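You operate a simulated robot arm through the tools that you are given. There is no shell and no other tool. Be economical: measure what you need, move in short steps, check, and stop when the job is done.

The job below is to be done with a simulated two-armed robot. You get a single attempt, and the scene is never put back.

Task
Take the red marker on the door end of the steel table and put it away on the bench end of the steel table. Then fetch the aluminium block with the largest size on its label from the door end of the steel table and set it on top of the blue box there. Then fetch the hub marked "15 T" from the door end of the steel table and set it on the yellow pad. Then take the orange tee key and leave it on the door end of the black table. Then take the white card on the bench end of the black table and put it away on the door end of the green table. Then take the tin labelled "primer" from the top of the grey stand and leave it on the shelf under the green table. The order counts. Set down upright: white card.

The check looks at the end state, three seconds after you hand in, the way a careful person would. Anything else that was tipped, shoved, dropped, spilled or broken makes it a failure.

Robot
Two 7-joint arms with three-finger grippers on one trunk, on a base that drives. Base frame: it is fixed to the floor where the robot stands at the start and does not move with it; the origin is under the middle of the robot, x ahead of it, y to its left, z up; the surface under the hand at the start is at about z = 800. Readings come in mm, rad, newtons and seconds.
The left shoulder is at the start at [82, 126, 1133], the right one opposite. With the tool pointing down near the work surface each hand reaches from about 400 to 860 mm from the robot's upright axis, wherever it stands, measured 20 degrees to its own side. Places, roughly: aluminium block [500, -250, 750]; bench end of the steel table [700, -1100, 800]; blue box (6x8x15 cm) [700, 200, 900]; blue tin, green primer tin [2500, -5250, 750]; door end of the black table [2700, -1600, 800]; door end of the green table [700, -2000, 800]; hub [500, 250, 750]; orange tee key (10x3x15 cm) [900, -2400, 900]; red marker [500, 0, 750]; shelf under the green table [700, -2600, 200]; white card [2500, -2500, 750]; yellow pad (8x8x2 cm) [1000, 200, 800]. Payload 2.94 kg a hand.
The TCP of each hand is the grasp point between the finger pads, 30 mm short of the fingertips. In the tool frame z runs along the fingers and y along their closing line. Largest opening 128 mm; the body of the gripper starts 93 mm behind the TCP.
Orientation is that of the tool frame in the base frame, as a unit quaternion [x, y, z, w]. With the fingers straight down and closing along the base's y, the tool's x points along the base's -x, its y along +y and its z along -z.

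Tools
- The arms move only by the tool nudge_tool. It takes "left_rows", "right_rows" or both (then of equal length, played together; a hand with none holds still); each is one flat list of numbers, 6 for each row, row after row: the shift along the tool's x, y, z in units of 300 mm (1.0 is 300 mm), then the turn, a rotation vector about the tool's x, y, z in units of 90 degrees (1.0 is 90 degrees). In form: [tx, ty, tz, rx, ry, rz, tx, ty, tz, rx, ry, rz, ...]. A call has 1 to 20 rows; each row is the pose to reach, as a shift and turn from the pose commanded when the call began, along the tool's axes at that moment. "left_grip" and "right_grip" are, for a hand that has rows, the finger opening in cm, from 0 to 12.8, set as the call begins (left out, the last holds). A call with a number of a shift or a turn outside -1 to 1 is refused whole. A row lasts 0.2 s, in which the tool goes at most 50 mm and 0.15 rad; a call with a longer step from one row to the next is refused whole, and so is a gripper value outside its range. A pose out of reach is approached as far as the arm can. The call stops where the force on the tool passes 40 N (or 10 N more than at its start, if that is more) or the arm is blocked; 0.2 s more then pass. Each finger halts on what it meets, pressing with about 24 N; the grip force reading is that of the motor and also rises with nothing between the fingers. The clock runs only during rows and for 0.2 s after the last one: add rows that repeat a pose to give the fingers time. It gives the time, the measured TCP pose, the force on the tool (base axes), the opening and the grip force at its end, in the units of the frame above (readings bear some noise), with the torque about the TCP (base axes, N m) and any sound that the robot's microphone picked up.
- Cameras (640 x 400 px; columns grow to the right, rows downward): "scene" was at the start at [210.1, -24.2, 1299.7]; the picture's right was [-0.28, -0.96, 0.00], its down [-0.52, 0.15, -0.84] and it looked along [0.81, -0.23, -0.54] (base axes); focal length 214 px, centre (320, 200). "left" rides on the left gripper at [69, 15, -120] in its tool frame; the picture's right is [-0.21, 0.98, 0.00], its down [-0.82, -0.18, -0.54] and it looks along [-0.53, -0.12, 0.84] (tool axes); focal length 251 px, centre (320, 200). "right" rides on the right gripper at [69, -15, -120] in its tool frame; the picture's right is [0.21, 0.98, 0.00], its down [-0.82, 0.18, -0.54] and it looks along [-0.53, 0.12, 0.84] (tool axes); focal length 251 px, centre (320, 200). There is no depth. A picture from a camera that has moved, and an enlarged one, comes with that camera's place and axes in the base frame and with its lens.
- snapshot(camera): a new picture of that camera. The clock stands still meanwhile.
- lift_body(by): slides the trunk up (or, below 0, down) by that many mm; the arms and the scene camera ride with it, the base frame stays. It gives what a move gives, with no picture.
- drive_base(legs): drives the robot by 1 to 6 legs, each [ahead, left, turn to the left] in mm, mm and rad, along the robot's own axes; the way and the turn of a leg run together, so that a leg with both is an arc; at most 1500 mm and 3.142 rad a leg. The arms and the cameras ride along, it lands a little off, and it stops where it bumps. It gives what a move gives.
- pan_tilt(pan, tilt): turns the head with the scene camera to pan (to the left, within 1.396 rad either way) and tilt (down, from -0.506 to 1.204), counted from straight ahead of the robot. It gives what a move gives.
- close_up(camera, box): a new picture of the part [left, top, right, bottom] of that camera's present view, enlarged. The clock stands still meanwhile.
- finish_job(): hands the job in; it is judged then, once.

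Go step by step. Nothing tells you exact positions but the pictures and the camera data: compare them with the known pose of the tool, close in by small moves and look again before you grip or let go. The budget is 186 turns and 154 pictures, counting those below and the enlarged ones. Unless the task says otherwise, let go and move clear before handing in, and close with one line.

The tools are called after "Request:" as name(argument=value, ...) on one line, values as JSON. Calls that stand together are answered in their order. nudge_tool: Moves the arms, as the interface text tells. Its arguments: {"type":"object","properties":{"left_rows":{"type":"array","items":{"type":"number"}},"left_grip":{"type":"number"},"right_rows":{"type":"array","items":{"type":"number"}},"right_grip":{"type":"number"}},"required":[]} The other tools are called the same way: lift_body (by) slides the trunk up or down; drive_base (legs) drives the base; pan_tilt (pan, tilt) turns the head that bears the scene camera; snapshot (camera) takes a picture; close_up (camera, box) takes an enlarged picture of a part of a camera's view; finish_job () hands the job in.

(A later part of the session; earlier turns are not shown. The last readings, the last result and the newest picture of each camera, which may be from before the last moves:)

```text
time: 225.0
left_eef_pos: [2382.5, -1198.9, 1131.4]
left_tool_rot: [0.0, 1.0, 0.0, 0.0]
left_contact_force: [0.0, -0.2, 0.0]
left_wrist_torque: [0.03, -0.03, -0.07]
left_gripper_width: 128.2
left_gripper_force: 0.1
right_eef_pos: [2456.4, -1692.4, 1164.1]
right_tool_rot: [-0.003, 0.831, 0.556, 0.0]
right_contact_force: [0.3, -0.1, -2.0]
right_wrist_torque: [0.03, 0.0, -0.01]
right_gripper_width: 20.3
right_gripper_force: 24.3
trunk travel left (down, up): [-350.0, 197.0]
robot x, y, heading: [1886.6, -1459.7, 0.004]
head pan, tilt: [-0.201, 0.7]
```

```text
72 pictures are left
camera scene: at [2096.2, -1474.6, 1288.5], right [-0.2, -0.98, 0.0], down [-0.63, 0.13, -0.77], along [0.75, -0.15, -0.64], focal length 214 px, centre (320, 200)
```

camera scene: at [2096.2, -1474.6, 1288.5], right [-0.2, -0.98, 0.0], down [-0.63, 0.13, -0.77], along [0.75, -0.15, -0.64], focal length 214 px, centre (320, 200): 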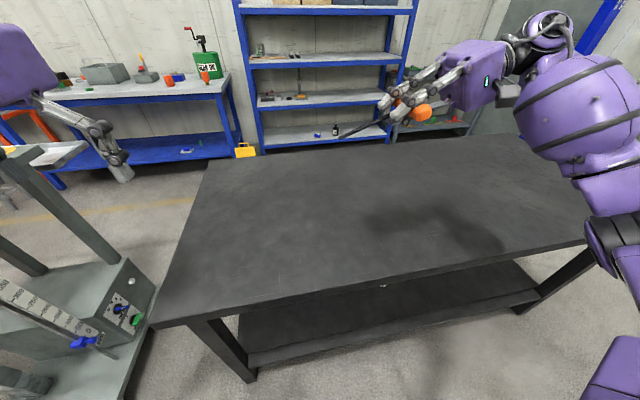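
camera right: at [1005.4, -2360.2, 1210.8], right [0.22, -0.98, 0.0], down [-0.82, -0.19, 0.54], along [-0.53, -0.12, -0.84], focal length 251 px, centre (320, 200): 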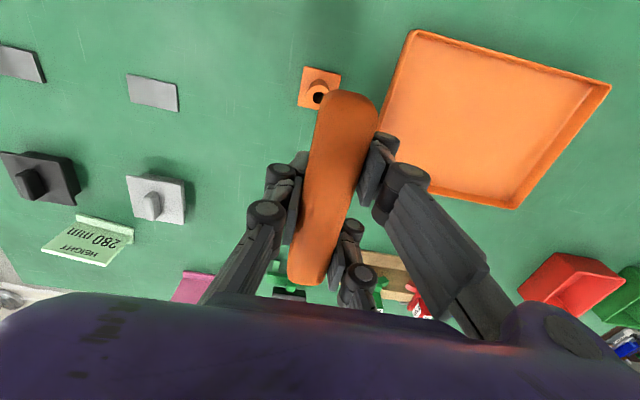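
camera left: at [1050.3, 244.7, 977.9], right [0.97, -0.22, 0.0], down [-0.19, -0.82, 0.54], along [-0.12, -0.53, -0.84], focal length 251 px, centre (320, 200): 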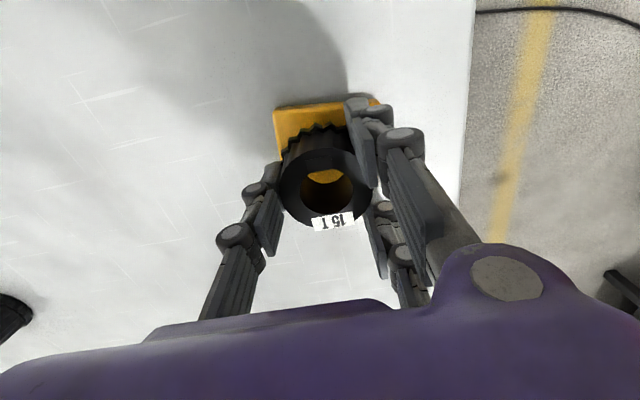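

The key is tilted nearly flat, with its shaft pointing left. I'll lower it towards the table at about (2500, -1690).

Request:
nudge_tool(right_rows=[-0.02, -0.138, 0.057, 0, 0, 0, -0.04, -0.276, 0.114, 0, 0, 0, -0.06, -0.414, 0.171, 0, 0, 0, -0.08, -0.552, 0.228, 0, 0, 0, -0.1, -0.69, 0.285, 0, 0, 0, -0.13, -0.828, 0.342, 0, 0, 0, -0.15, -0.93, 0.384, 0, 0, 0])

Request:
snapshot(camera="scene")

Request:
snapshot(camera="right")

```text
time: 226.6
left_eef_pos: [2382.8, -1198.5, 1131.3]
left_tool_rot: [0.001, 1.0, -0.001, 0.0]
left_contact_force: [0.4, 0.2, 0.5]
left_wrist_torque: [0.0, 0.03, 0.01]
left_gripper_width: 128.1
left_gripper_force: 0.0
right_eef_pos: [2503.4, -1692.8, 862.7]
right_tool_rot: [-0.004, 0.832, 0.555, 0.001]
right_contact_force: [-0.5, 0.1, -2.7]
right_wrist_torque: [0.05, 0.02, 0.06]
right_gripper_width: 20.2
right_gripper_force: 24.4
trunk travel left (down, up): [-350.0, 197.0]
robot x, y, heading: [1887.4, -1458.1, -0.002]
head pan, tilt: [-0.201, 0.7]
```

```text
71 pictures are left
camera scene: at [2096.6, -1474.8, 1288.4], right [-0.2, -0.98, 0.0], down [-0.63, 0.13, -0.76], along [0.75, -0.15, -0.64], focal length 214 px, centre (320, 200)
```

scene: 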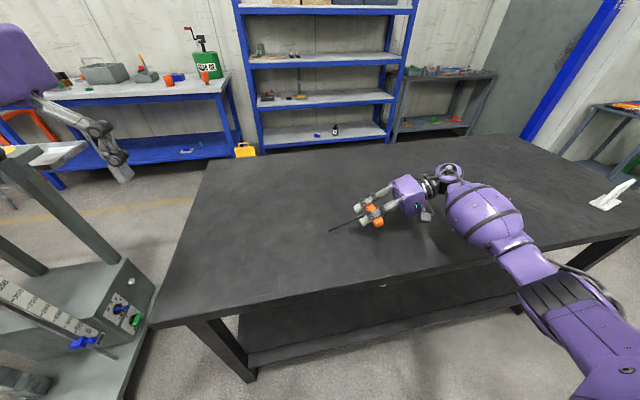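

```text
70 pictures are left
camera right: at [2433.5, -1810.2, 894.3], right [-0.22, 0.37, 0.9], down [0.82, -0.43, 0.38], along [0.53, 0.82, -0.21], focal length 251 px, centre (320, 200)
```

right: 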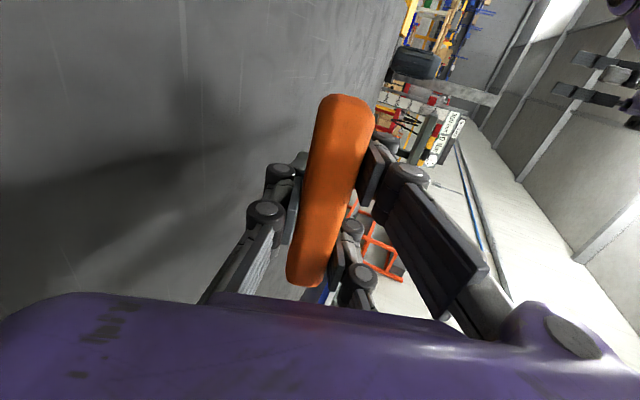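

Request:
nudge_tool(right_rows=[0, -0.03, 0.0127, 0, 0, 0, 0, -0.06, 0.0254, 0, 0, 0])

Request:
nudge_tool(right_rows=[0, -0.0154, 0.0064, 0, 0, 0, 0, -0.0308, 0.0127, 0, 0, 0])

Request:
close_up(camera="scene", box=[310, 140, 470, 260])

```text
time: 227.2
left_eef_pos: [2383.1, -1197.8, 1131.0]
left_tool_rot: [0.0, 1.0, 0.001, 0.0]
left_contact_force: [0.5, -0.2, 0.3]
left_wrist_torque: [0.03, -0.03, -0.01]
left_gripper_width: 128.3
left_gripper_force: 0.1
right_eef_pos: [2502.4, -1692.5, 843.8]
right_tool_rot: [-0.002, 0.831, 0.556, 0.0]
right_contact_force: [1.3, 0.4, 1.0]
right_wrist_torque: [0.44, -0.05, -0.15]
right_gripper_width: 20.2
right_gripper_force: 23.5
trunk travel left (down, up): [-350.0, 197.0]
robot x, y, heading: [1889.0, -1455.2, 0.002]
head pan, tilt: [-0.201, 0.7]
```

```text
time: 227.8
left_eef_pos: [2381.7, -1198.1, 1130.7]
left_tool_rot: [0.0, 1.0, 0.0, 0.001]
left_contact_force: [0.4, -0.4, 0.2]
left_wrist_torque: [0.01, 0.04, -0.01]
left_gripper_width: 127.9
left_gripper_force: 0.0
right_eef_pos: [2501.8, -1692.6, 833.6]
right_tool_rot: [-0.003, 0.832, 0.555, -0.001]
right_contact_force: [0.8, -0.5, 1.5]
right_wrist_torque: [0.55, 0.01, 0.08]
right_gripper_width: 22.7
right_gripper_force: 23.9
trunk travel left (down, up): [-350.0, 197.0]
robot x, y, heading: [1887.1, -1459.0, 0.001]
head pan, tilt: [-0.201, 0.7]
```

```text
3.33 times, centred on (390, 200) of scene
camera zoom: at [2096.1, -1474.4, 1288.5], right [-0.2, -0.98, 0.0], down [-0.63, 0.13, -0.76], along [0.75, -0.15, -0.64], focal length 715 px, centre (87, 200)
```

zoom: 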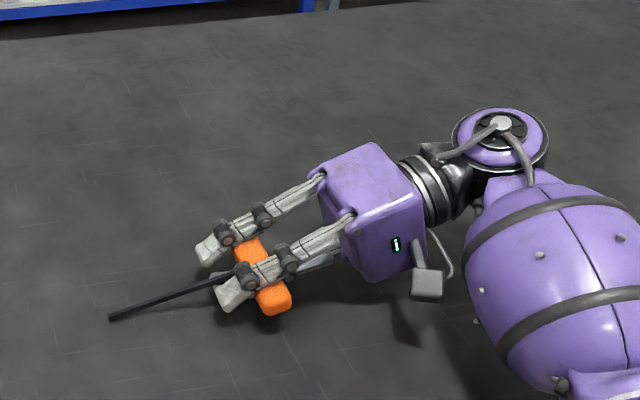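

The shaft tip has touched and the key is pivoting in the grip. I'll lower another 10 mm.

Request:
nudge_tool(right_rows=[0, -0.0154, 0.0064, 0, 0, 0, 0, -0.0308, 0.0127, 0, 0, 0])

Request:
close_up(camera="scene", box=[310, 160, 430, 250])

```text
time: 228.4
left_eef_pos: [2382.6, -1197.0, 1131.0]
left_tool_rot: [0.0, 1.0, 0.0, 0.0]
left_contact_force: [0.1, 0.3, 0.4]
left_wrist_torque: [0.02, 0.0, -0.02]
left_gripper_width: 128.0
left_gripper_force: 0.1
right_eef_pos: [2501.9, -1691.8, 827.4]
right_tool_rot: [-0.001, 0.831, 0.556, -0.001]
right_contact_force: [-0.4, 1.3, 0.3]
right_wrist_torque: [0.4, -0.02, -0.05]
right_gripper_width: 23.4
right_gripper_force: 24.5
right hand out of reach, approached as far as the arm can: row 2
trunk travel left (down, up): [-350.0, 197.0]
robot x, y, heading: [1887.6, -1461.2, 0.003]
head pan, tilt: [-0.201, 0.7]
```

```text
4.44 times, centred on (370, 205) of scene
camera zoom: at [2095.9, -1474.7, 1288.5], right [-0.2, -0.98, 0.0], down [-0.63, 0.13, -0.77], along [0.75, -0.15, -0.64], focal length 953 px, centre (98, 178)
```

zoom: 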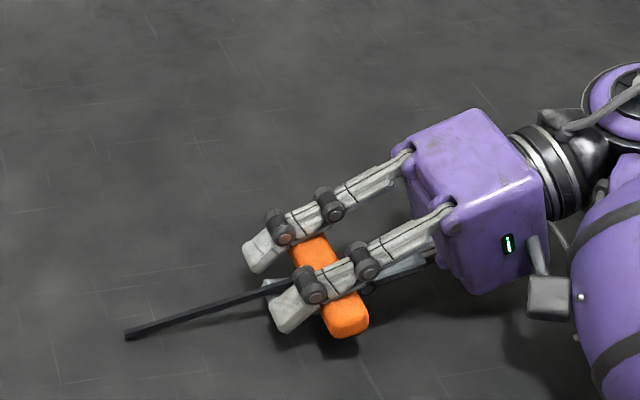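

The arm is at its joint limit, so I'll lower the trunk a little instead.

Request:
lift_body(by=-8)

Request:
snapshot(camera="scene")

```text
time: 229.0
left_eef_pos: [2378.9, -1198.7, 1124.0]
left_tool_rot: [0.0, 1.0, 0.0, 0.001]
left_contact_force: [0.3, 0.8, 0.1]
left_wrist_torque: [-0.01, -0.02, 0.05]
left_gripper_width: 128.1
left_gripper_force: 0.0
right_eef_pos: [2501.4, -1692.5, 825.1]
right_tool_rot: [-0.005, 0.83, 0.558, 0.004]
right_contact_force: [1.0, -5.7, 32.4]
right_wrist_torque: [0.41, 0.0, 0.0]
right_gripper_width: 23.6
right_gripper_force: 23.8
trunk travel left (down, up): [-342.0, 205.0]
robot x, y, heading: [1889.1, -1458.3, -0.004]
head pan, tilt: [-0.201, 0.7]
```

```text
67 pictures are left
camera scene: at [2095.2, -1474.5, 1281.3], right [-0.2, -0.98, 0.0], down [-0.63, 0.13, -0.77], along [0.75, -0.15, -0.64], focal length 214 px, centre (320, 200)
```

scene: 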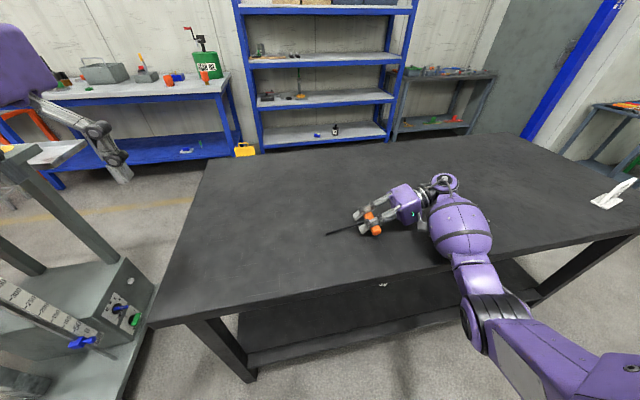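

Something on the hand is now touching the table, so it is low enough. I'll raise a little, open slightly and look.

Request:
lift_body(by=8)

Request:
nudge_tool(right_rows=[0, 0, 0, 0, 0, 0, 0, 0, 0, 0, 0, 0], right_grip=4.0)

Request:
close_up(camera="scene", box=[310, 160, 430, 250])

```text
time: 229.5
left_eef_pos: [2381.8, -1198.4, 1130.7]
left_tool_rot: [0.001, 1.0, 0.0, 0.0]
left_contact_force: [0.5, -0.5, 0.1]
left_wrist_torque: [0.0, -0.03, 0.02]
left_gripper_width: 127.9
left_gripper_force: 0.1
right_eef_pos: [2500.9, -1691.2, 825.9]
right_tool_rot: [-0.002, 0.832, 0.555, -0.003]
right_contact_force: [3.1, -1.1, 2.7]
right_wrist_torque: [0.23, -0.08, -0.03]
right_gripper_width: 23.8
right_gripper_force: 24.0
trunk travel left (down, up): [-350.0, 197.0]
robot x, y, heading: [1886.3, -1457.8, 0.005]
head pan, tilt: [-0.201, 0.7]
```

```text
time: 230.1
left_eef_pos: [2381.1, -1197.7, 1130.9]
left_tool_rot: [0.0, 1.0, 0.001, -0.001]
left_contact_force: [-0.3, 0.7, 0.1]
left_wrist_torque: [0.01, -0.01, -0.03]
left_gripper_width: 128.2
left_gripper_force: 0.1
right_eef_pos: [2500.9, -1691.6, 828.1]
right_tool_rot: [-0.002, 0.831, 0.556, 0.0]
right_contact_force: [-1.8, 1.9, 3.4]
right_wrist_torque: [0.03, 0.04, 0.01]
right_gripper_width: 40.9
right_gripper_force: 0.1
trunk travel left (down, up): [-350.0, 197.0]
robot x, y, heading: [1887.4, -1461.3, -0.003]
head pan, tilt: [-0.201, 0.7]
```

```text
4.44 times, centred on (370, 205) of scene
camera zoom: at [2095.6, -1474.2, 1288.6], right [-0.2, -0.98, 0.0], down [-0.63, 0.13, -0.77], along [0.75, -0.15, -0.64], focal length 953 px, centre (98, 178)
```

zoom: 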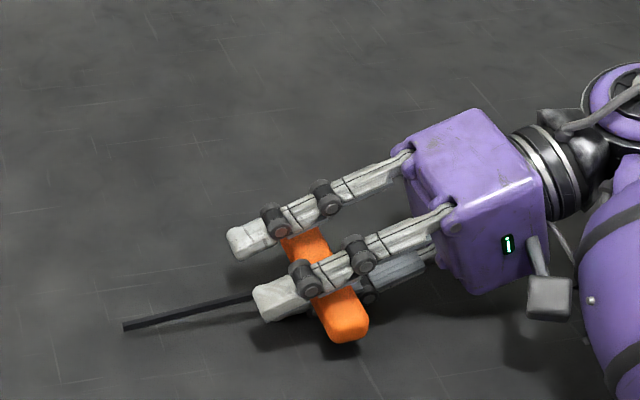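

Request:
nudge_tool(right_rows=[0, 0.01, -0.05, 0, 0, 0, 0, 0, -0.1, 0, 0, 0, 0, -0.01, -0.17, 0, 0, 0, 0, -0.02, -0.25, 0, 0, 0])

Request:
close_up(camera="scene", box=[310, 160, 430, 250])

```text
time: 231.1
left_eef_pos: [2382.4, -1198.8, 1131.0]
left_tool_rot: [0.0, 1.0, 0.001, 0.001]
left_contact_force: [-0.2, -0.1, 0.7]
left_wrist_torque: [-0.02, -0.03, 0.0]
left_gripper_width: 128.3
left_gripper_force: 0.1
right_eef_pos: [2493.9, -1756.0, 863.5]
right_tool_rot: [-0.001, 0.832, 0.555, -0.001]
right_contact_force: [0.3, -0.5, -3.0]
right_wrist_torque: [0.03, 0.0, 0.01]
right_gripper_width: 41.4
right_gripper_force: 1.3
right hand out of reach, approached as far as the arm can: row 2, 3, 4
trunk travel left (down, up): [-350.0, 197.0]
robot x, y, heading: [1890.5, -1456.3, 0.003]
head pan, tilt: [-0.201, 0.7]
```

```text
4.44 times, centred on (370, 205) of scene
camera zoom: at [2095.5, -1475.5, 1288.6], right [-0.2, -0.98, 0.0], down [-0.63, 0.13, -0.77], along [0.75, -0.15, -0.64], focal length 953 px, centre (98, 178)
```

zoom: 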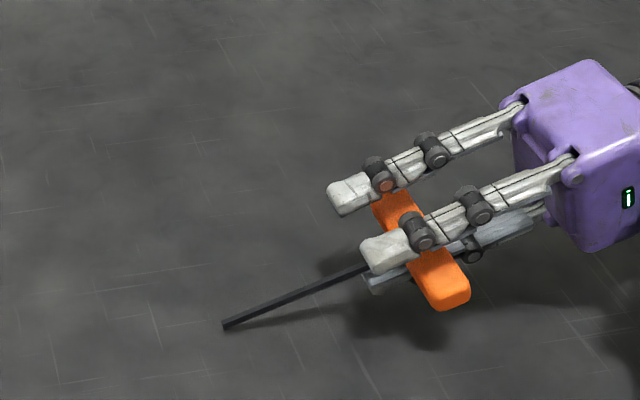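

The key rode along on the lower finger. I'll open wider and untilt the hand, so the handle slides gently down to the table.

Request:
nudge_tool(right_rows=[0, 0, 0, 0, 0, 0, 0, 0, 0, 0, 0, 0], right_grip=8.0)

Request:
close_up(camera="scene", box=[320, 140, 470, 260])

```text
time: 231.7
left_eef_pos: [2381.9, -1197.9, 1131.0]
left_tool_rot: [0.0, 1.0, 0.0, 0.0]
left_contact_force: [-0.7, 0.4, -0.2]
left_wrist_torque: [-0.01, 0.01, -0.04]
left_gripper_width: 127.8
left_gripper_force: 0.2
right_eef_pos: [2492.9, -1754.9, 863.4]
right_tool_rot: [0.0, 0.832, 0.554, -0.001]
right_contact_force: [0.5, 0.1, -3.3]
right_wrist_torque: [0.1, -0.05, -0.02]
right_gripper_width: 81.1
right_gripper_force: 1.2
trunk travel left (down, up): [-350.0, 197.0]
robot x, y, heading: [1888.5, -1460.5, 0.002]
head pan, tilt: [-0.201, 0.7]
```

```text
3.33 times, centred on (395, 200) of scene
camera zoom: at [2096.2, -1474.7, 1288.5], right [-0.2, -0.98, 0.0], down [-0.63, 0.13, -0.76], along [0.75, -0.15, -0.64], focal length 715 px, centre (70, 200)
```

zoom: 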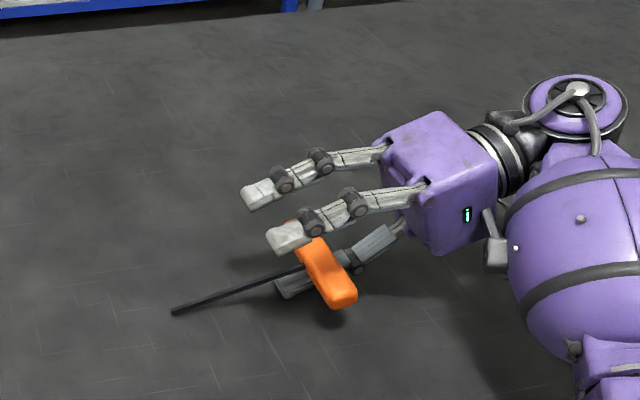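

Request:
nudge_tool(right_rows=[0, 0, 0, 0.07, 0, 0, 0, 0, 0, 0.14, 0, 0, 0, 0, 0, 0.21, 0, 0, 0, 0, 0, 0.28, 0, 0, 0, 0, 0, 0.35, 0, 0])

Request:
close_up(camera="scene", box=[320, 140, 470, 260])

```text
time: 232.9
left_eef_pos: [2383.4, -1198.3, 1131.9]
left_tool_rot: [0.0, 1.0, 0.0, 0.001]
left_contact_force: [0.9, -0.4, 0.6]
left_wrist_torque: [0.0, 0.03, -0.02]
left_gripper_width: 127.9
left_gripper_force: 0.0
right_eef_pos: [2492.7, -1754.7, 862.5]
right_tool_rot: [-0.002, 0.951, 0.308, 0.001]
right_contact_force: [0.1, 0.6, -1.9]
right_wrist_torque: [0.01, 0.0, -0.06]
right_gripper_width: 80.7
right_gripper_force: 1.0
trunk travel left (down, up): [-350.0, 197.0]
robot x, y, heading: [1890.8, -1455.3, -0.002]
head pan, tilt: [-0.201, 0.7]
```

```text
3.33 times, centred on (395, 200) of scene
camera zoom: at [2096.0, -1474.4, 1288.5], right [-0.2, -0.98, 0.0], down [-0.63, 0.13, -0.76], along [0.75, -0.15, -0.64], focal length 715 px, centre (70, 200)
```

zoom: 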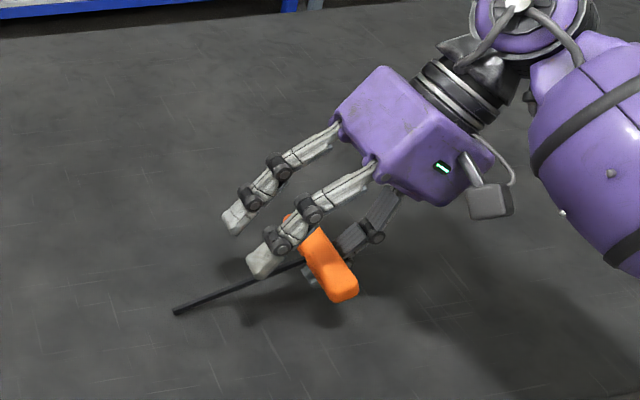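

Request:
nudge_tool(right_rows=[0, 0, 0, 0.06, 0, 0, 0, 0, 0, 0.12, 0, 0, 0, 0, 0, 0.18, 0, 0, 0, 0, 0, 0.24, 0, 0])

Request:
close_up(camera="scene", box=[320, 140, 470, 260])

```text
time: 233.9
left_eef_pos: [2382.5, -1198.0, 1130.1]
left_tool_rot: [0.0, 1.0, -0.001, 0.0]
left_contact_force: [1.0, 0.4, 0.1]
left_wrist_torque: [0.0, 0.04, 0.02]
left_gripper_width: 128.0
left_gripper_force: 0.0
right_eef_pos: [2492.9, -1755.1, 863.2]
right_tool_rot: [-0.003, 0.992, 0.124, 0.001]
right_contact_force: [-0.3, 0.6, -1.9]
right_wrist_torque: [0.09, 0.02, -0.01]
right_gripper_width: 80.0
right_gripper_force: 0.1
trunk travel left (down, up): [-350.0, 197.0]
robot x, y, heading: [1891.9, -1458.9, 0.003]
head pan, tilt: [-0.201, 0.7]
```

```text
3.33 times, centred on (395, 200) of scene
camera zoom: at [2096.2, -1474.3, 1288.5], right [-0.2, -0.98, 0.0], down [-0.63, 0.13, -0.76], along [0.75, -0.15, -0.64], focal length 715 px, centre (70, 200)
```

zoom: 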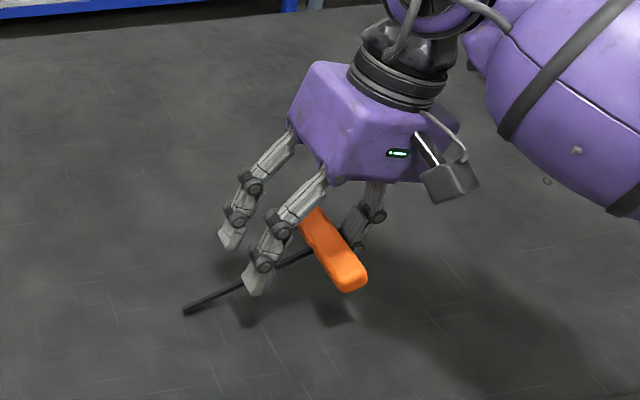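

Request:
nudge_tool(right_rows=[0, 0, 0, 0.04, 0, 0, 0, 0, 0, 0.08, 0, 0, 0, 0, 0, 0.12, 0, 0], right_grip=10.0)

Request:
close_up(camera="scene", box=[320, 140, 470, 260])

```text
time: 234.7
left_eef_pos: [2382.7, -1198.0, 1130.9]
left_tool_rot: [0.0, 1.0, 0.0, 0.0]
left_contact_force: [-0.3, -0.1, -0.1]
left_wrist_torque: [-0.01, 0.01, -0.01]
left_gripper_width: 128.0
left_gripper_force: 0.1
right_eef_pos: [2492.9, -1754.1, 863.3]
right_tool_rot: [-0.002, 1.0, 0.03, 0.002]
right_contact_force: [0.3, 0.3, -2.8]
right_wrist_torque: [0.09, -0.04, -0.02]
right_gripper_width: 99.1
right_gripper_force: 0.1
trunk travel left (down, up): [-350.0, 197.0]
robot x, y, heading: [1888.0, -1456.3, -0.002]
head pan, tilt: [-0.201, 0.7]
```

```text
3.33 times, centred on (395, 200) of scene
camera zoom: at [2096.2, -1474.4, 1288.5], right [-0.2, -0.98, 0.0], down [-0.63, 0.13, -0.76], along [0.75, -0.15, -0.64], focal length 715 px, centre (70, 200)
```

zoom: 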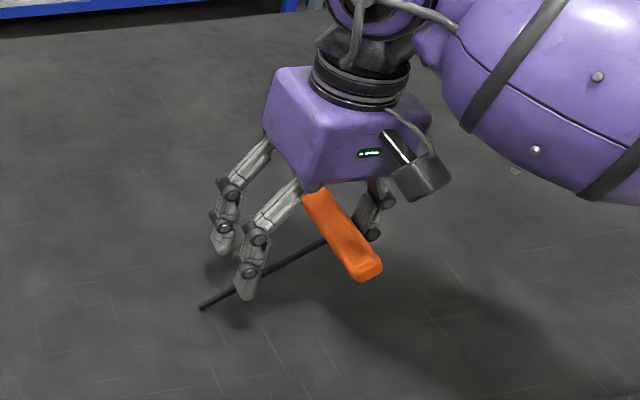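

Request:
nudge_tool(right_rows=[0, 0, 0, 0.06, 0, 0, 0, 0, 0, 0.12, 0, 0, 0, 0, 0, 0.18, 0, 0], right_grip=12.8)

Request:
close_up(camera="scene", box=[320, 140, 470, 260])

Request:
snapshot(camera="right")

```text
time: 235.5
left_eef_pos: [2380.8, -1196.2, 1130.4]
left_tool_rot: [-0.001, 1.0, 0.001, -0.001]
left_contact_force: [-0.5, 0.1, -0.3]
left_wrist_torque: [-0.02, 0.0, 0.02]
left_gripper_width: 128.1
left_gripper_force: 0.1
right_eef_pos: [2492.7, -1755.3, 862.4]
right_tool_rot: [-0.002, 0.994, -0.11, 0.002]
right_contact_force: [0.3, 0.2, 0.6]
right_wrist_torque: [0.02, -0.02, 0.02]
right_gripper_width: 128.0
right_gripper_force: 0.0
trunk travel left (down, up): [-350.0, 197.0]
robot x, y, heading: [1886.7, -1459.4, -0.001]
head pan, tilt: [-0.201, 0.7]
```

```text
3.33 times, centred on (395, 200) of scene
camera zoom: at [2096.1, -1474.1, 1288.5], right [-0.2, -0.98, 0.0], down [-0.63, 0.13, -0.76], along [0.75, -0.15, -0.64], focal length 715 px, centre (70, 200)
```

zoom: 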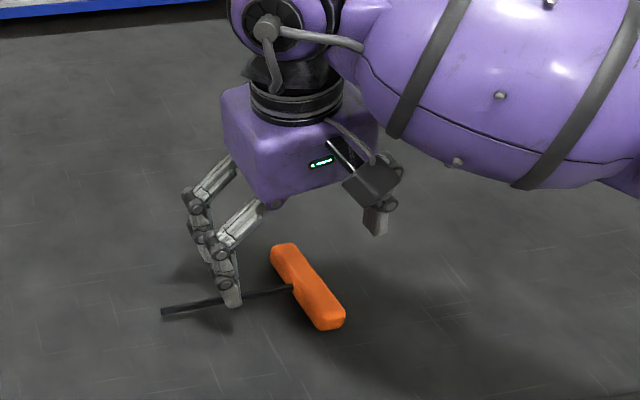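

```text
59 pictures are left
camera right: at [2422.7, -1743.0, 983.5], right [-0.22, 0.95, -0.22], down [0.82, 0.3, 0.49], along [0.53, -0.07, -0.84], focal length 251 px, centre (320, 200)
```

right: 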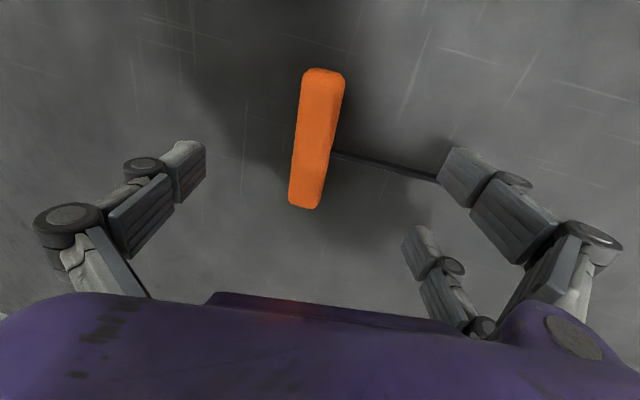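

The key lies flat on the black table. I'll rise straight up and level the hand.

Request:
nudge_tool(right_rows=[0, -0.02, -0.09, 0, 0, 0, 0, -0.05, -0.22, 0, 0, 0, 0, -0.08, -0.36, 0, 0, 0, 0, -0.11, -0.5, -0.05, 0, 0, 0, -0.14, -0.64, -0.1, 0, 0, 0, -0.17, -0.78, -0.14, 0, 0, 0, -0.2, -0.92, -0.14, 0, 0])

Request:
drive_base(legs=[[-90, 0, 0], [0, -850, 0]])

Request:
pan_tilt(pan=0.0, tilt=0.65)

Request:
snapshot(camera="scene")

```text
time: 237.1
left_eef_pos: [2381.7, -1197.5, 1132.2]
left_tool_rot: [-0.001, 1.0, 0.0, 0.0]
left_contact_force: [-0.7, 0.8, 0.0]
left_wrist_torque: [-0.01, -0.01, 0.0]
left_gripper_width: 127.9
left_gripper_force: 0.0
right_eef_pos: [2490.2, -1753.3, 1146.0]
right_tool_rot: [-0.002, 1.0, 0.0, 0.002]
right_contact_force: [-0.5, 0.2, -0.8]
right_wrist_torque: [-0.03, -0.03, -0.01]
right_gripper_width: 128.0
right_gripper_force: 0.0
trunk travel left (down, up): [-350.0, 197.0]
robot x, y, heading: [1889.1, -1457.1, -0.003]
head pan, tilt: [-0.201, 0.7]
```

```text
time: 245.7
left_eef_pos: [2292.5, -2045.6, 1131.3]
left_tool_rot: [-0.001, 1.0, 0.0, 0.0]
left_contact_force: [-0.8, -0.1, -0.1]
left_wrist_torque: [-0.03, 0.05, -0.01]
left_gripper_width: 128.2
left_gripper_force: 0.1
right_eef_pos: [2400.9, -2602.1, 1144.8]
right_tool_rot: [-0.002, 1.0, 0.0, 0.003]
right_contact_force: [-0.2, -0.5, -0.4]
right_wrist_torque: [0.01, 0.0, 0.01]
right_gripper_width: 127.8
right_gripper_force: 0.1
trunk travel left (down, up): [-350.0, 197.0]
robot x, y, heading: [1797.7, -2304.0, -0.002]
head pan, tilt: [-0.201, 0.7]
```

```text
time: 246.4
left_eef_pos: [2292.5, -2046.1, 1131.3]
left_tool_rot: [-0.001, 1.0, -0.001, 0.0]
left_contact_force: [0.5, 0.5, 0.3]
left_wrist_torque: [-0.02, -0.02, 0.03]
left_gripper_width: 128.0
left_gripper_force: 0.1
right_eef_pos: [2400.8, -2601.5, 1145.5]
right_tool_rot: [-0.002, 1.0, 0.0, 0.002]
right_contact_force: [0.2, 0.7, -0.3]
right_wrist_torque: [0.01, -0.05, 0.02]
right_gripper_width: 128.1
right_gripper_force: 0.1
trunk travel left (down, up): [-350.0, 197.0]
robot x, y, heading: [1795.8, -2309.4, -0.003]
head pan, tilt: [0.0, 0.649]
```

```text
58 pictures are left
camera scene: at [2009.3, -2305.6, 1292.9], right [0.0, -1.0, 0.0], down [-0.6, 0.0, -0.8], along [0.8, 0.0, -0.6], focal length 214 px, centre (320, 200)
```

scene: 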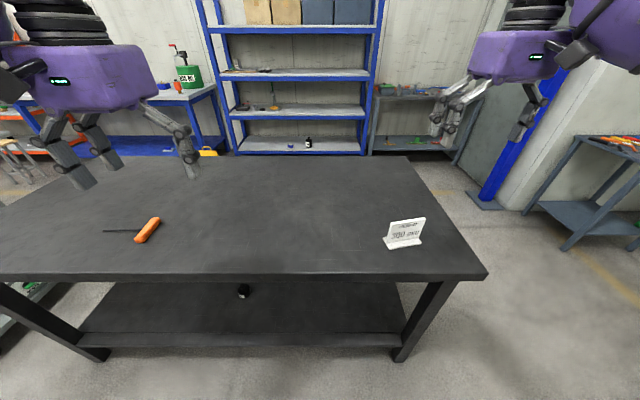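

The key rests flat at the door end. Next is the white card, so I'll zoom in on it.

Request:
close_up(camera="scene", box=[370, 200, 450, 260])

Request:
snapshot(camera="right")

```text
6.67 times, centred on (410, 230) of scene
camera zoom: at [2009.3, -2305.6, 1292.9], right [0.0, -1.0, 0.0], down [-0.6, 0.0, -0.8], along [0.8, 0.0, -0.6], focal length 1430 px, centre (-280, 0)
```

zoom: 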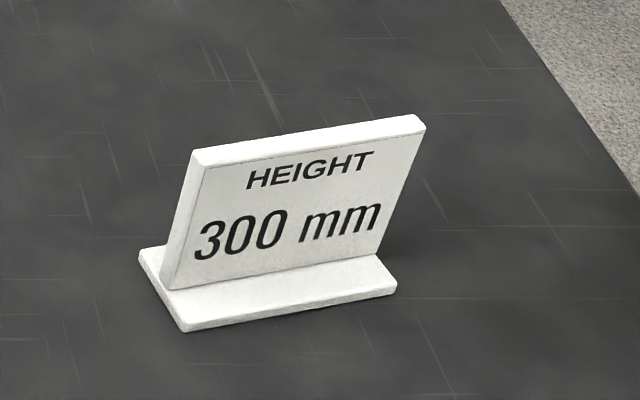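

```text
56 pictures are left
camera right: at [2331.4, -2616.8, 1264.8], right [-0.22, 0.98, 0.0], down [0.82, 0.18, 0.54], along [0.53, 0.12, -0.84], focal length 251 px, centre (320, 200)
```

right: 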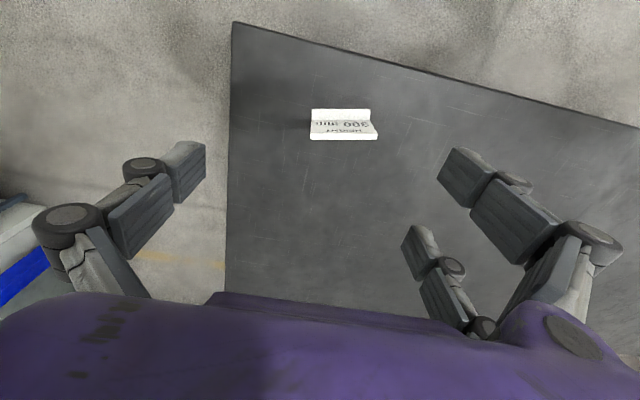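

The card is an L-shaped holder at about (2450, -2548), yawed about 14° and leaning back about 12°. I'll turn the right hand so it pinches the plate across its thickness.

Request:
nudge_tool(right_rows=[-0.02, 0.02, 0, 0, 0, 0.084, -0.04, 0.04, 0, 0, 0, 0.168, -0.06, 0.06, 0, 0, 0, 0.252, -0.08, 0.08, 0, 0, 0, 0.336, -0.1, 0.1, 0.05, 0, 0, 0.42, -0.12, 0.12, 0.15, 0, 0, 0.504, -0.14, 0.14, 0.25, 0, 0, 0.588, -0.16, 0.16, 0.35, 0, 0, 0.672, -0.18, 0.18, 0.45, 0, 0, 0.756, -0.21, 0.19, 0.55, 0, 0, 0.84])

Request:
nudge_tool(right_rows=[0, 0, 0, 0.06, 0, 0, 0, 0, 0, 0.12, 0, 0])

Request:
snapshot(camera="right")

Request:
close_up(camera="scene", box=[340, 120, 480, 270])

```text
time: 248.6
left_eef_pos: [2291.8, -2046.5, 1130.6]
left_tool_rot: [-0.001, 1.0, 0.0, -0.001]
left_contact_force: [-0.2, -0.4, 0.8]
left_wrist_torque: [0.01, 0.04, -0.01]
left_gripper_width: 128.0
left_gripper_force: 0.0
right_eef_pos: [2466.3, -2543.3, 978.7]
right_tool_rot: [0.612, 0.791, 0.0, 0.001]
right_contact_force: [0.0, -0.7, -0.4]
right_wrist_torque: [0.03, 0.0, -0.01]
right_gripper_width: 127.9
right_gripper_force: 0.1
trunk travel left (down, up): [-350.0, 197.0]
robot x, y, heading: [1796.8, -2305.5, -0.003]
head pan, tilt: [0.0, 0.649]
```

```text
time: 249.2
left_eef_pos: [2292.1, -2045.4, 1129.9]
left_tool_rot: [-0.001, 1.0, 0.0, 0.0]
left_contact_force: [-0.4, -0.8, 0.1]
left_wrist_torque: [-0.01, 0.02, -0.03]
left_gripper_width: 128.1
left_gripper_force: 0.0
right_eef_pos: [2465.2, -2544.2, 980.3]
right_tool_rot: [0.609, 0.788, -0.075, -0.056]
right_contact_force: [-0.7, -0.3, -0.1]
right_wrist_torque: [0.02, -0.03, -0.03]
right_gripper_width: 127.7
right_gripper_force: 0.1
trunk travel left (down, up): [-350.0, 197.0]
robot x, y, heading: [1796.5, -2308.6, 0.001]
head pan, tilt: [0.0, 0.649]
```

```text
55 pictures are left
camera right: at [2454.1, -2475.0, 1100.8], right [0.87, 0.45, -0.18], down [0.48, -0.72, 0.5], along [0.09, -0.52, -0.85], focal length 251 px, centre (320, 200)
```

right: 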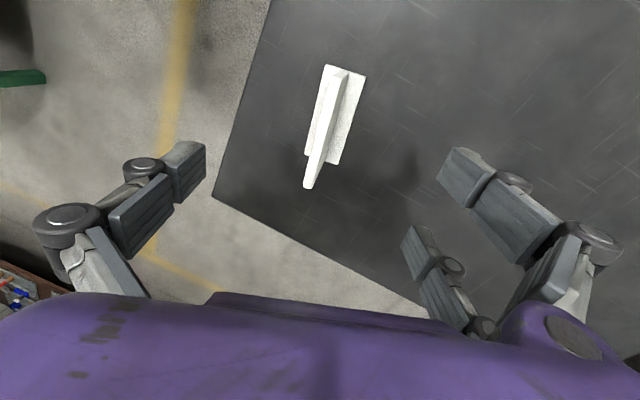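

```text
2.67 times, centred on (410, 195) of scene
camera zoom: at [2009.7, -2305.2, 1292.8], right [0.0, -1.0, 0.0], down [-0.6, 0.0, -0.8], along [0.8, 0.0, -0.6], focal length 572 px, centre (80, 213)
```

zoom: 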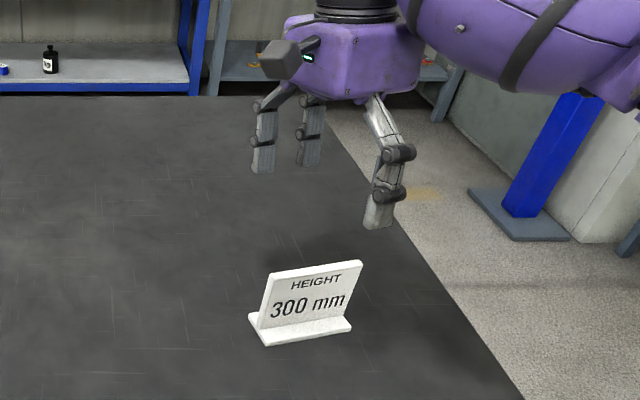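

Request:
nudge_tool(right_rows=[-0.03, 0.025, 0.1, 0, 0, 0, -0.03, 0.025, 0.2, 0, 0, 0, -0.03, 0.025, 0.28, 0, 0, 0])

Request:
snapshot(camera="right")

Request:
close_up(camera="scene", box=[340, 120, 480, 270])

```text
time: 250.0
left_eef_pos: [2291.9, -2046.0, 1130.3]
left_tool_rot: [-0.001, 1.0, 0.0, 0.001]
left_contact_force: [0.5, -0.7, 1.0]
left_wrist_torque: [0.0, 0.04, 0.04]
left_gripper_width: 128.5
left_gripper_force: 0.0
right_eef_pos: [2458.8, -2555.9, 894.3]
right_tool_rot: [0.608, 0.788, -0.074, -0.057]
right_contact_force: [0.6, 0.0, 0.5]
right_wrist_torque: [0.0, 0.0, 0.04]
right_gripper_width: 128.0
right_gripper_force: 0.0
trunk travel left (down, up): [-350.0, 197.0]
robot x, y, heading: [1796.4, -2303.4, -0.002]
head pan, tilt: [0.0, 0.649]
```

```text
53 pictures are left
camera right: at [2447.7, -2486.5, 1015.8], right [0.87, 0.45, -0.18], down [0.48, -0.72, 0.5], along [0.09, -0.52, -0.85], focal length 251 px, centre (320, 200)
```

right: 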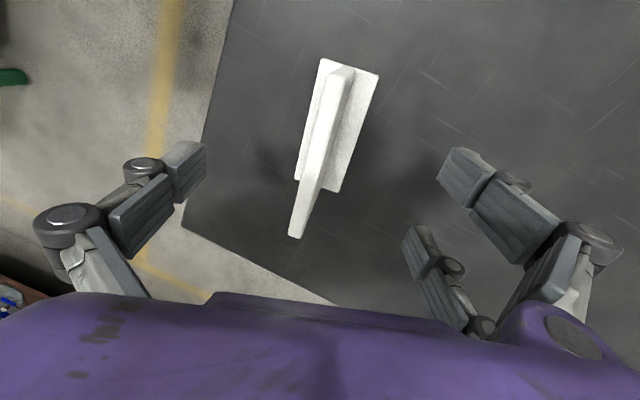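

```text
2.67 times, centred on (410, 195) of scene
camera zoom: at [2009.6, -2305.7, 1292.8], right [0.0, -1.0, 0.0], down [-0.6, 0.0, -0.8], along [0.8, 0.0, -0.6], focal length 572 px, centre (80, 213)
```

zoom: 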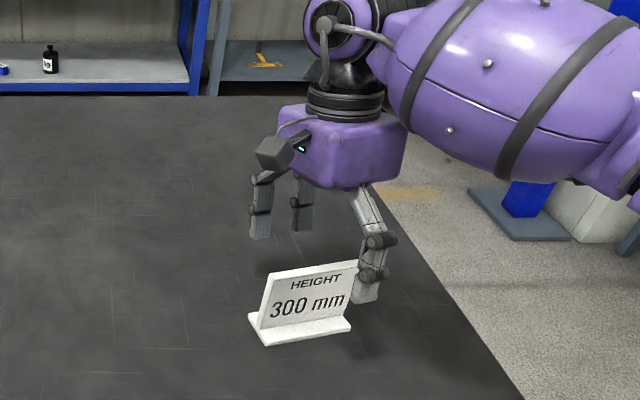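

The plate runs straight through the middle of the grip. I'll go down 26 mm along the tool and close.

Request:
nudge_tool(right_rows=[0, 0, 0.05, 0, 0, 0.03, 0, 0, 0.092, 0, 0, 0.03])

Request:
nudge_tool(right_rows=[0, 0, 0, 0, 0, 0, 0, 0, 0, 0, 0, 0, 0, 0, 0, 0, 0, 0], right_grip=4.0)

Request:
snapshot(camera="right")

Request:
close_up(camera="scene", box=[360, 160, 460, 260])

```text
time: 250.6
left_eef_pos: [2291.4, -2045.7, 1131.5]
left_tool_rot: [-0.001, 1.0, -0.001, 0.0]
left_contact_force: [-0.1, -0.6, 0.5]
left_wrist_torque: [0.01, -0.02, -0.03]
left_gripper_width: 128.0
left_gripper_force: 0.1
right_eef_pos: [2453.7, -2556.5, 868.8]
right_tool_rot: [0.627, 0.773, -0.075, -0.054]
right_contact_force: [0.0, -0.5, -0.7]
right_wrist_torque: [0.0, -0.02, 0.03]
right_gripper_width: 127.9
right_gripper_force: 0.1
trunk travel left (down, up): [-350.0, 197.0]
robot x, y, heading: [1798.1, -2305.0, -0.007]
head pan, tilt: [0.0, 0.649]
```

```text
time: 251.4
left_eef_pos: [2292.0, -2045.8, 1131.4]
left_tool_rot: [-0.001, 1.0, 0.0, 0.0]
left_contact_force: [-0.3, 0.2, 0.9]
left_wrist_torque: [0.0, 0.01, 0.02]
left_gripper_width: 127.9
left_gripper_force: 0.0
right_eef_pos: [2454.7, -2556.3, 869.1]
right_tool_rot: [0.628, 0.773, -0.074, -0.054]
right_contact_force: [0.7, -0.4, 0.7]
right_wrist_torque: [0.02, 0.01, -0.01]
right_gripper_width: 39.7
right_gripper_force: 0.0
trunk travel left (down, up): [-350.0, 197.0]
robot x, y, heading: [1800.8, -2306.3, 0.0]
head pan, tilt: [0.0, 0.649]
```

```text
51 pictures are left
camera right: at [2445.6, -2486.5, 989.0], right [0.89, 0.41, -0.18], down [0.44, -0.74, 0.51], along [0.07, -0.53, -0.84], focal length 251 px, centre (320, 200)
```

right: 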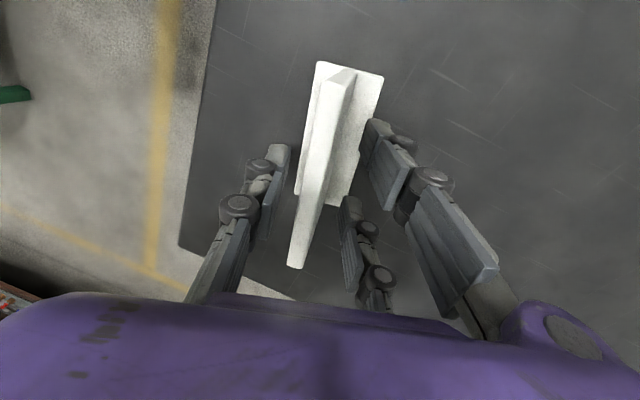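

```text
4.00 times, centred on (410, 210) of scene
camera zoom: at [2009.3, -2305.5, 1292.9], right [0.0, -1.0, 0.0], down [-0.6, 0.0, -0.8], along [0.8, 0.0, -0.6], focal length 858 px, centre (-40, 160)
```

zoom: 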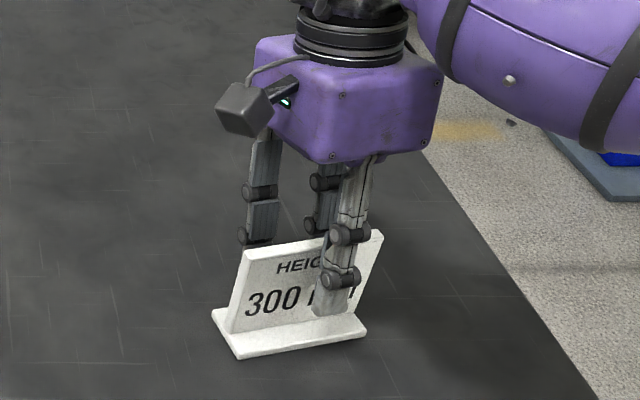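

Request:
nudge_tool(right_rows=[0, 0, 0, 0, 0, 0, 0, 0, 0, 0, 0, 0, 0, 0, 0, 0, 0, 0], right_grip=0)

Request:
nudge_tool(right_rows=[0, 0.004, -0.04, 0, 0, 0, 0, 0.012, -0.1, 0, 0, 0, 0, 0.03, -0.18, 0, 0, 0, 0, 0.05, -0.28, 0, 0, 0])

Request:
close_up(camera="scene", box=[350, 120, 470, 260])

```text
time: 252.2
left_eef_pos: [2290.8, -2045.6, 1131.4]
left_tool_rot: [0.0, 1.0, 0.0, 0.0]
left_contact_force: [0.1, 0.7, 0.4]
left_wrist_torque: [0.0, -0.04, 0.03]
left_gripper_width: 128.0
left_gripper_force: 0.1
right_eef_pos: [2453.9, -2556.9, 869.3]
right_tool_rot: [0.627, 0.773, -0.075, -0.055]
right_contact_force: [1.6, 1.1, 3.9]
right_wrist_torque: [0.09, -0.16, -0.04]
right_gripper_width: 9.2
right_gripper_force: 23.8
trunk travel left (down, up): [-350.0, 197.0]
robot x, y, heading: [1798.8, -2307.4, -0.0]
head pan, tilt: [0.0, 0.649]
```

```text
time: 253.2
left_eef_pos: [2292.3, -2045.7, 1130.7]
left_tool_rot: [-0.001, 1.0, 0.0, 0.0]
left_contact_force: [0.2, 0.0, 0.3]
left_wrist_torque: [-0.02, -0.01, -0.01]
left_gripper_width: 128.1
left_gripper_force: 0.0
right_eef_pos: [2483.9, -2548.1, 947.8]
right_tool_rot: [0.627, 0.773, -0.075, -0.055]
right_contact_force: [-0.2, -0.2, -0.3]
right_wrist_torque: [0.03, 0.0, 0.02]
right_gripper_width: 9.7
right_gripper_force: 23.4
trunk travel left (down, up): [-350.0, 197.0]
robot x, y, heading: [1801.0, -2305.9, -0.002]
head pan, tilt: [0.0, 0.649]
```

```text
2.86 times, centred on (410, 190) of scene
camera zoom: at [2009.1, -2304.9, 1292.9], right [0.0, -1.0, 0.0], down [-0.6, 0.0, -0.8], along [0.8, 0.0, -0.6], focal length 613 px, centre (63, 229)
```

zoom: 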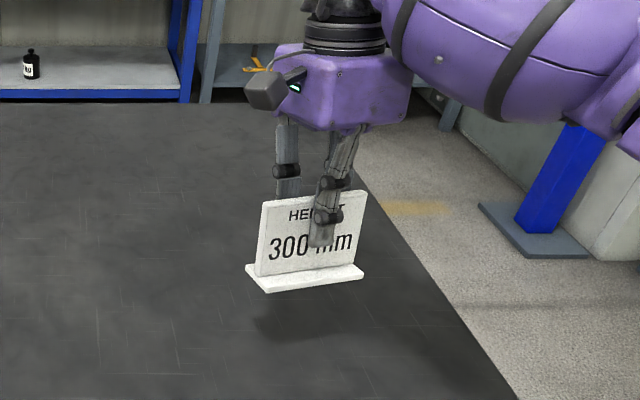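

The card is lifted cleanly. I'll raise it, pull in and turn to the green table. I've picked a free spot at about (1110, -2015), between the red and green signs and the near edge.

Request:
nudge_tool(right_rows=[0, -0.025, -0.13, 0, 0, 0, 0, -0.05, -0.27, 0, 0, 0, 0, -0.08, -0.4, 0, 0, 0, 0, -0.105, -0.53, 0, 0, 0, 0.02, -0.2, -0.52, 0, 0, 0, 0.04, -0.3, -0.5, 0, 0, 0, 0.06, -0.4, -0.49, 0, 0, 0, 0.09, -0.5, -0.48, 0, 0, 0, 0.103, -0.585, -0.465, 0, 0, 0])

Request:
drive_base(legs=[[0, 0, 1.571], [0, 0, 1.571], [0, -90, 0]])

Request:
pan_tilt(pan=-0.25, tilt=0.6)

Request:
snapshot(camera="scene")

```text
time: 255.2
left_eef_pos: [2291.2, -2046.9, 1131.4]
left_tool_rot: [0.0, 1.0, 0.0, 0.0]
left_contact_force: [0.2, -0.1, 0.2]
left_wrist_torque: [0.04, 0.0, 0.0]
left_gripper_width: 128.1
left_gripper_force: 0.1
right_eef_pos: [2331.7, -2548.3, 1118.8]
right_tool_rot: [0.628, 0.773, -0.075, -0.053]
right_contact_force: [0.3, 0.7, -0.5]
right_wrist_torque: [0.02, -0.03, -0.01]
right_gripper_width: 9.2
right_gripper_force: 24.2
trunk travel left (down, up): [-350.0, 197.0]
robot x, y, heading: [1795.6, -2303.6, -0.0]
head pan, tilt: [0.0, 0.649]
```

```text
time: 264.3
left_eef_pos: [1301.1, -2469.3, 1130.0]
left_tool_rot: [1.0, -0.006, 0.001, -0.001]
left_contact_force: [-0.4, 0.3, 0.2]
left_wrist_torque: [0.05, 0.02, -0.02]
left_gripper_width: 128.1
left_gripper_force: 0.0
right_eef_pos: [1267.3, -1967.3, 1118.5]
right_tool_rot: [0.769, -0.632, 0.055, -0.074]
right_contact_force: [-0.3, 0.2, -1.2]
right_wrist_torque: [0.0, 0.02, 0.0]
right_gripper_width: 9.0
right_gripper_force: 24.2
trunk travel left (down, up): [-350.0, 197.0]
robot x, y, heading: [1799.5, -2218.2, 3.131]
head pan, tilt: [0.0, 0.649]
```

```text
time: 265.0
left_eef_pos: [1302.2, -2469.2, 1130.3]
left_tool_rot: [1.0, -0.007, 0.0, 0.0]
left_contact_force: [-1.3, 0.8, 0.5]
left_wrist_torque: [-0.03, -0.02, 0.0]
left_gripper_width: 127.7
left_gripper_force: 0.0
right_eef_pos: [1267.2, -1969.0, 1118.1]
right_tool_rot: [0.769, -0.633, 0.055, -0.074]
right_contact_force: [-0.2, 0.6, -1.2]
right_wrist_torque: [0.0, 0.01, -0.01]
right_gripper_width: 9.5
right_gripper_force: 23.9
trunk travel left (down, up): [-350.0, 197.0]
robot x, y, heading: [1801.3, -2214.4, 3.132]
head pan, tilt: [-0.25, 0.6]
```

```text
48 pictures are left
camera scene: at [1590.1, -2191.1, 1297.1], right [0.26, 0.97, 0.0], down [0.55, -0.15, -0.82], along [-0.8, 0.21, -0.57], focal length 214 px, centre (320, 200)
```

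scene: 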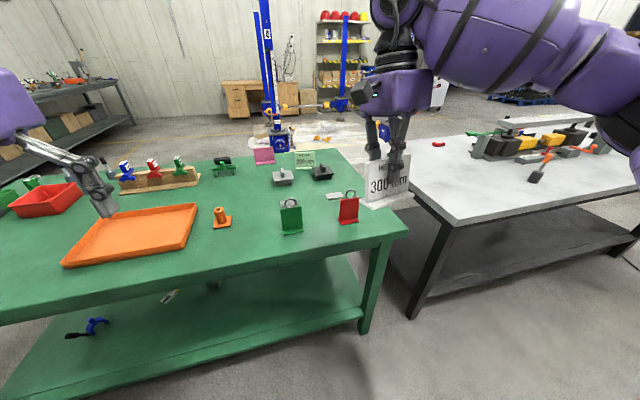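

The table edge is nearer x ≈ 1127 than I thought. A roomier free spot is between the key stand and the green sign, around (1020, -2262), still in the door half. I'll reposition the base for that.

Request:
drive_base(legs=[[0, 200, 0.01], [100, 0, 0]])

Request:
snapshot(camera="scene")

```text
time: 268.1
left_eef_pos: [1202.8, -2670.4, 1131.2]
left_tool_rot: [1.0, -0.002, -0.001, 0.0]
left_contact_force: [0.2, 0.1, -1.0]
left_wrist_torque: [0.0, -0.01, 0.01]
left_gripper_width: 127.7
left_gripper_force: 0.0
right_eef_pos: [1163.8, -2167.4, 1119.1]
right_tool_rot: [0.772, -0.629, 0.055, -0.074]
right_contact_force: [0.0, 0.6, -1.1]
right_wrist_torque: [0.01, -0.04, -0.03]
right_gripper_width: 9.2
right_gripper_force: 23.8
trunk travel left (down, up): [-350.0, 197.0]
robot x, y, heading: [1695.3, -2409.9, 3.138]
head pan, tilt: [-0.25, 0.6]
```

```text
47 pictures are left
camera scene: at [1488.6, -2389.1, 1297.2], right [0.25, 0.97, 0.0], down [0.55, -0.14, -0.83], along [-0.8, 0.21, -0.56], focal length 214 px, centre (320, 200)
```

scene: 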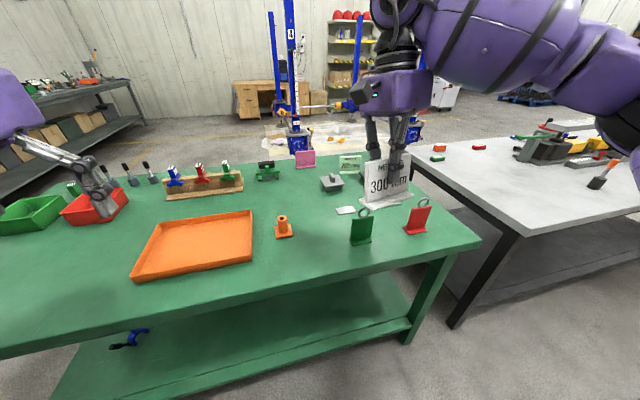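

Request:
nudge_tool(right_rows=[0.05, 0.125, -0.024, 0, 0, 0, 0.1, 0.25, -0.048, 0, 0, 0, 0.145, 0.375, -0.072, 0, 0, 0, 0.191, 0.498, -0.095, 0, 0, 0, 0.192, 0.525, 0.05, 0, 0, 0, 0.194, 0.552, 0.195, 0, 0, 0, 0.195, 0.58, 0.34, 0, 0, 0, 0.197, 0.607, 0.485, 0, 0, 0])

Request:
snapshot(camera="right")

Request:
close_up(camera="scene", box=[260, 150, 420, 270])

```text
time: 269.9
left_eef_pos: [1202.0, -2669.2, 1131.7]
left_tool_rot: [1.0, -0.002, 0.001, 0.0]
left_contact_force: [0.2, -0.5, -0.1]
left_wrist_torque: [0.0, -0.02, 0.0]
left_gripper_width: 127.8
left_gripper_force: 0.1
right_eef_pos: [1026.8, -2255.1, 941.2]
right_tool_rot: [0.772, -0.629, 0.055, -0.075]
right_contact_force: [-0.3, -1.2, 0.1]
right_wrist_torque: [-0.01, 0.02, 0.03]
right_gripper_width: 9.2
right_gripper_force: 23.9
trunk travel left (down, up): [-350.0, 197.0]
robot x, y, heading: [1696.3, -2413.8, 3.135]
head pan, tilt: [-0.25, 0.6]
```

```text
46 pictures are left
camera right: at [1032.7, -2324.6, 1061.2], right [-0.9, -0.4, -0.18], down [-0.44, 0.74, 0.51], along [-0.07, 0.53, -0.84], focal length 251 px, centre (320, 200)
```

right: 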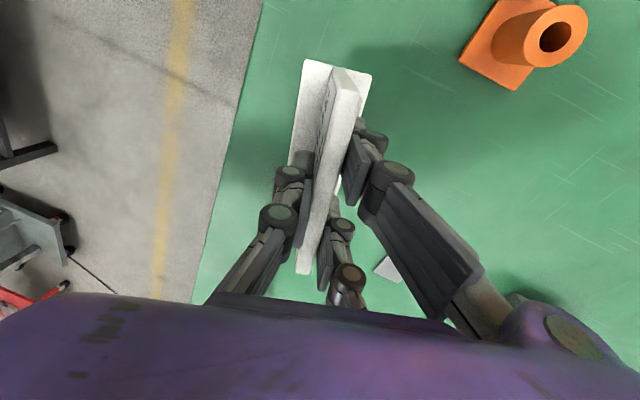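

```text
3.33 times, centred on (340, 210) of scene
camera zoom: at [1487.7, -2388.6, 1297.0], right [0.25, 0.97, 0.0], down [0.55, -0.14, -0.82], along [-0.8, 0.21, -0.57], focal length 715 px, centre (253, 167)
```

zoom: 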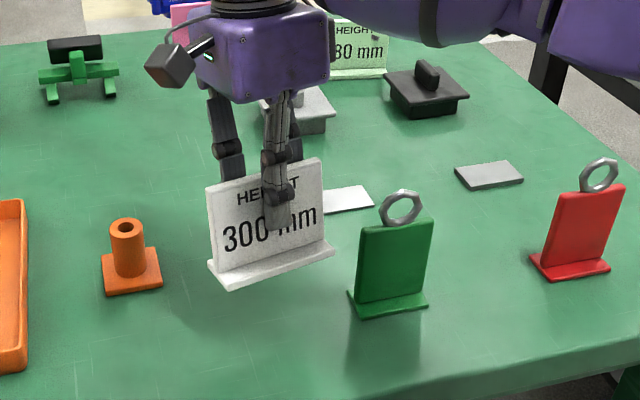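

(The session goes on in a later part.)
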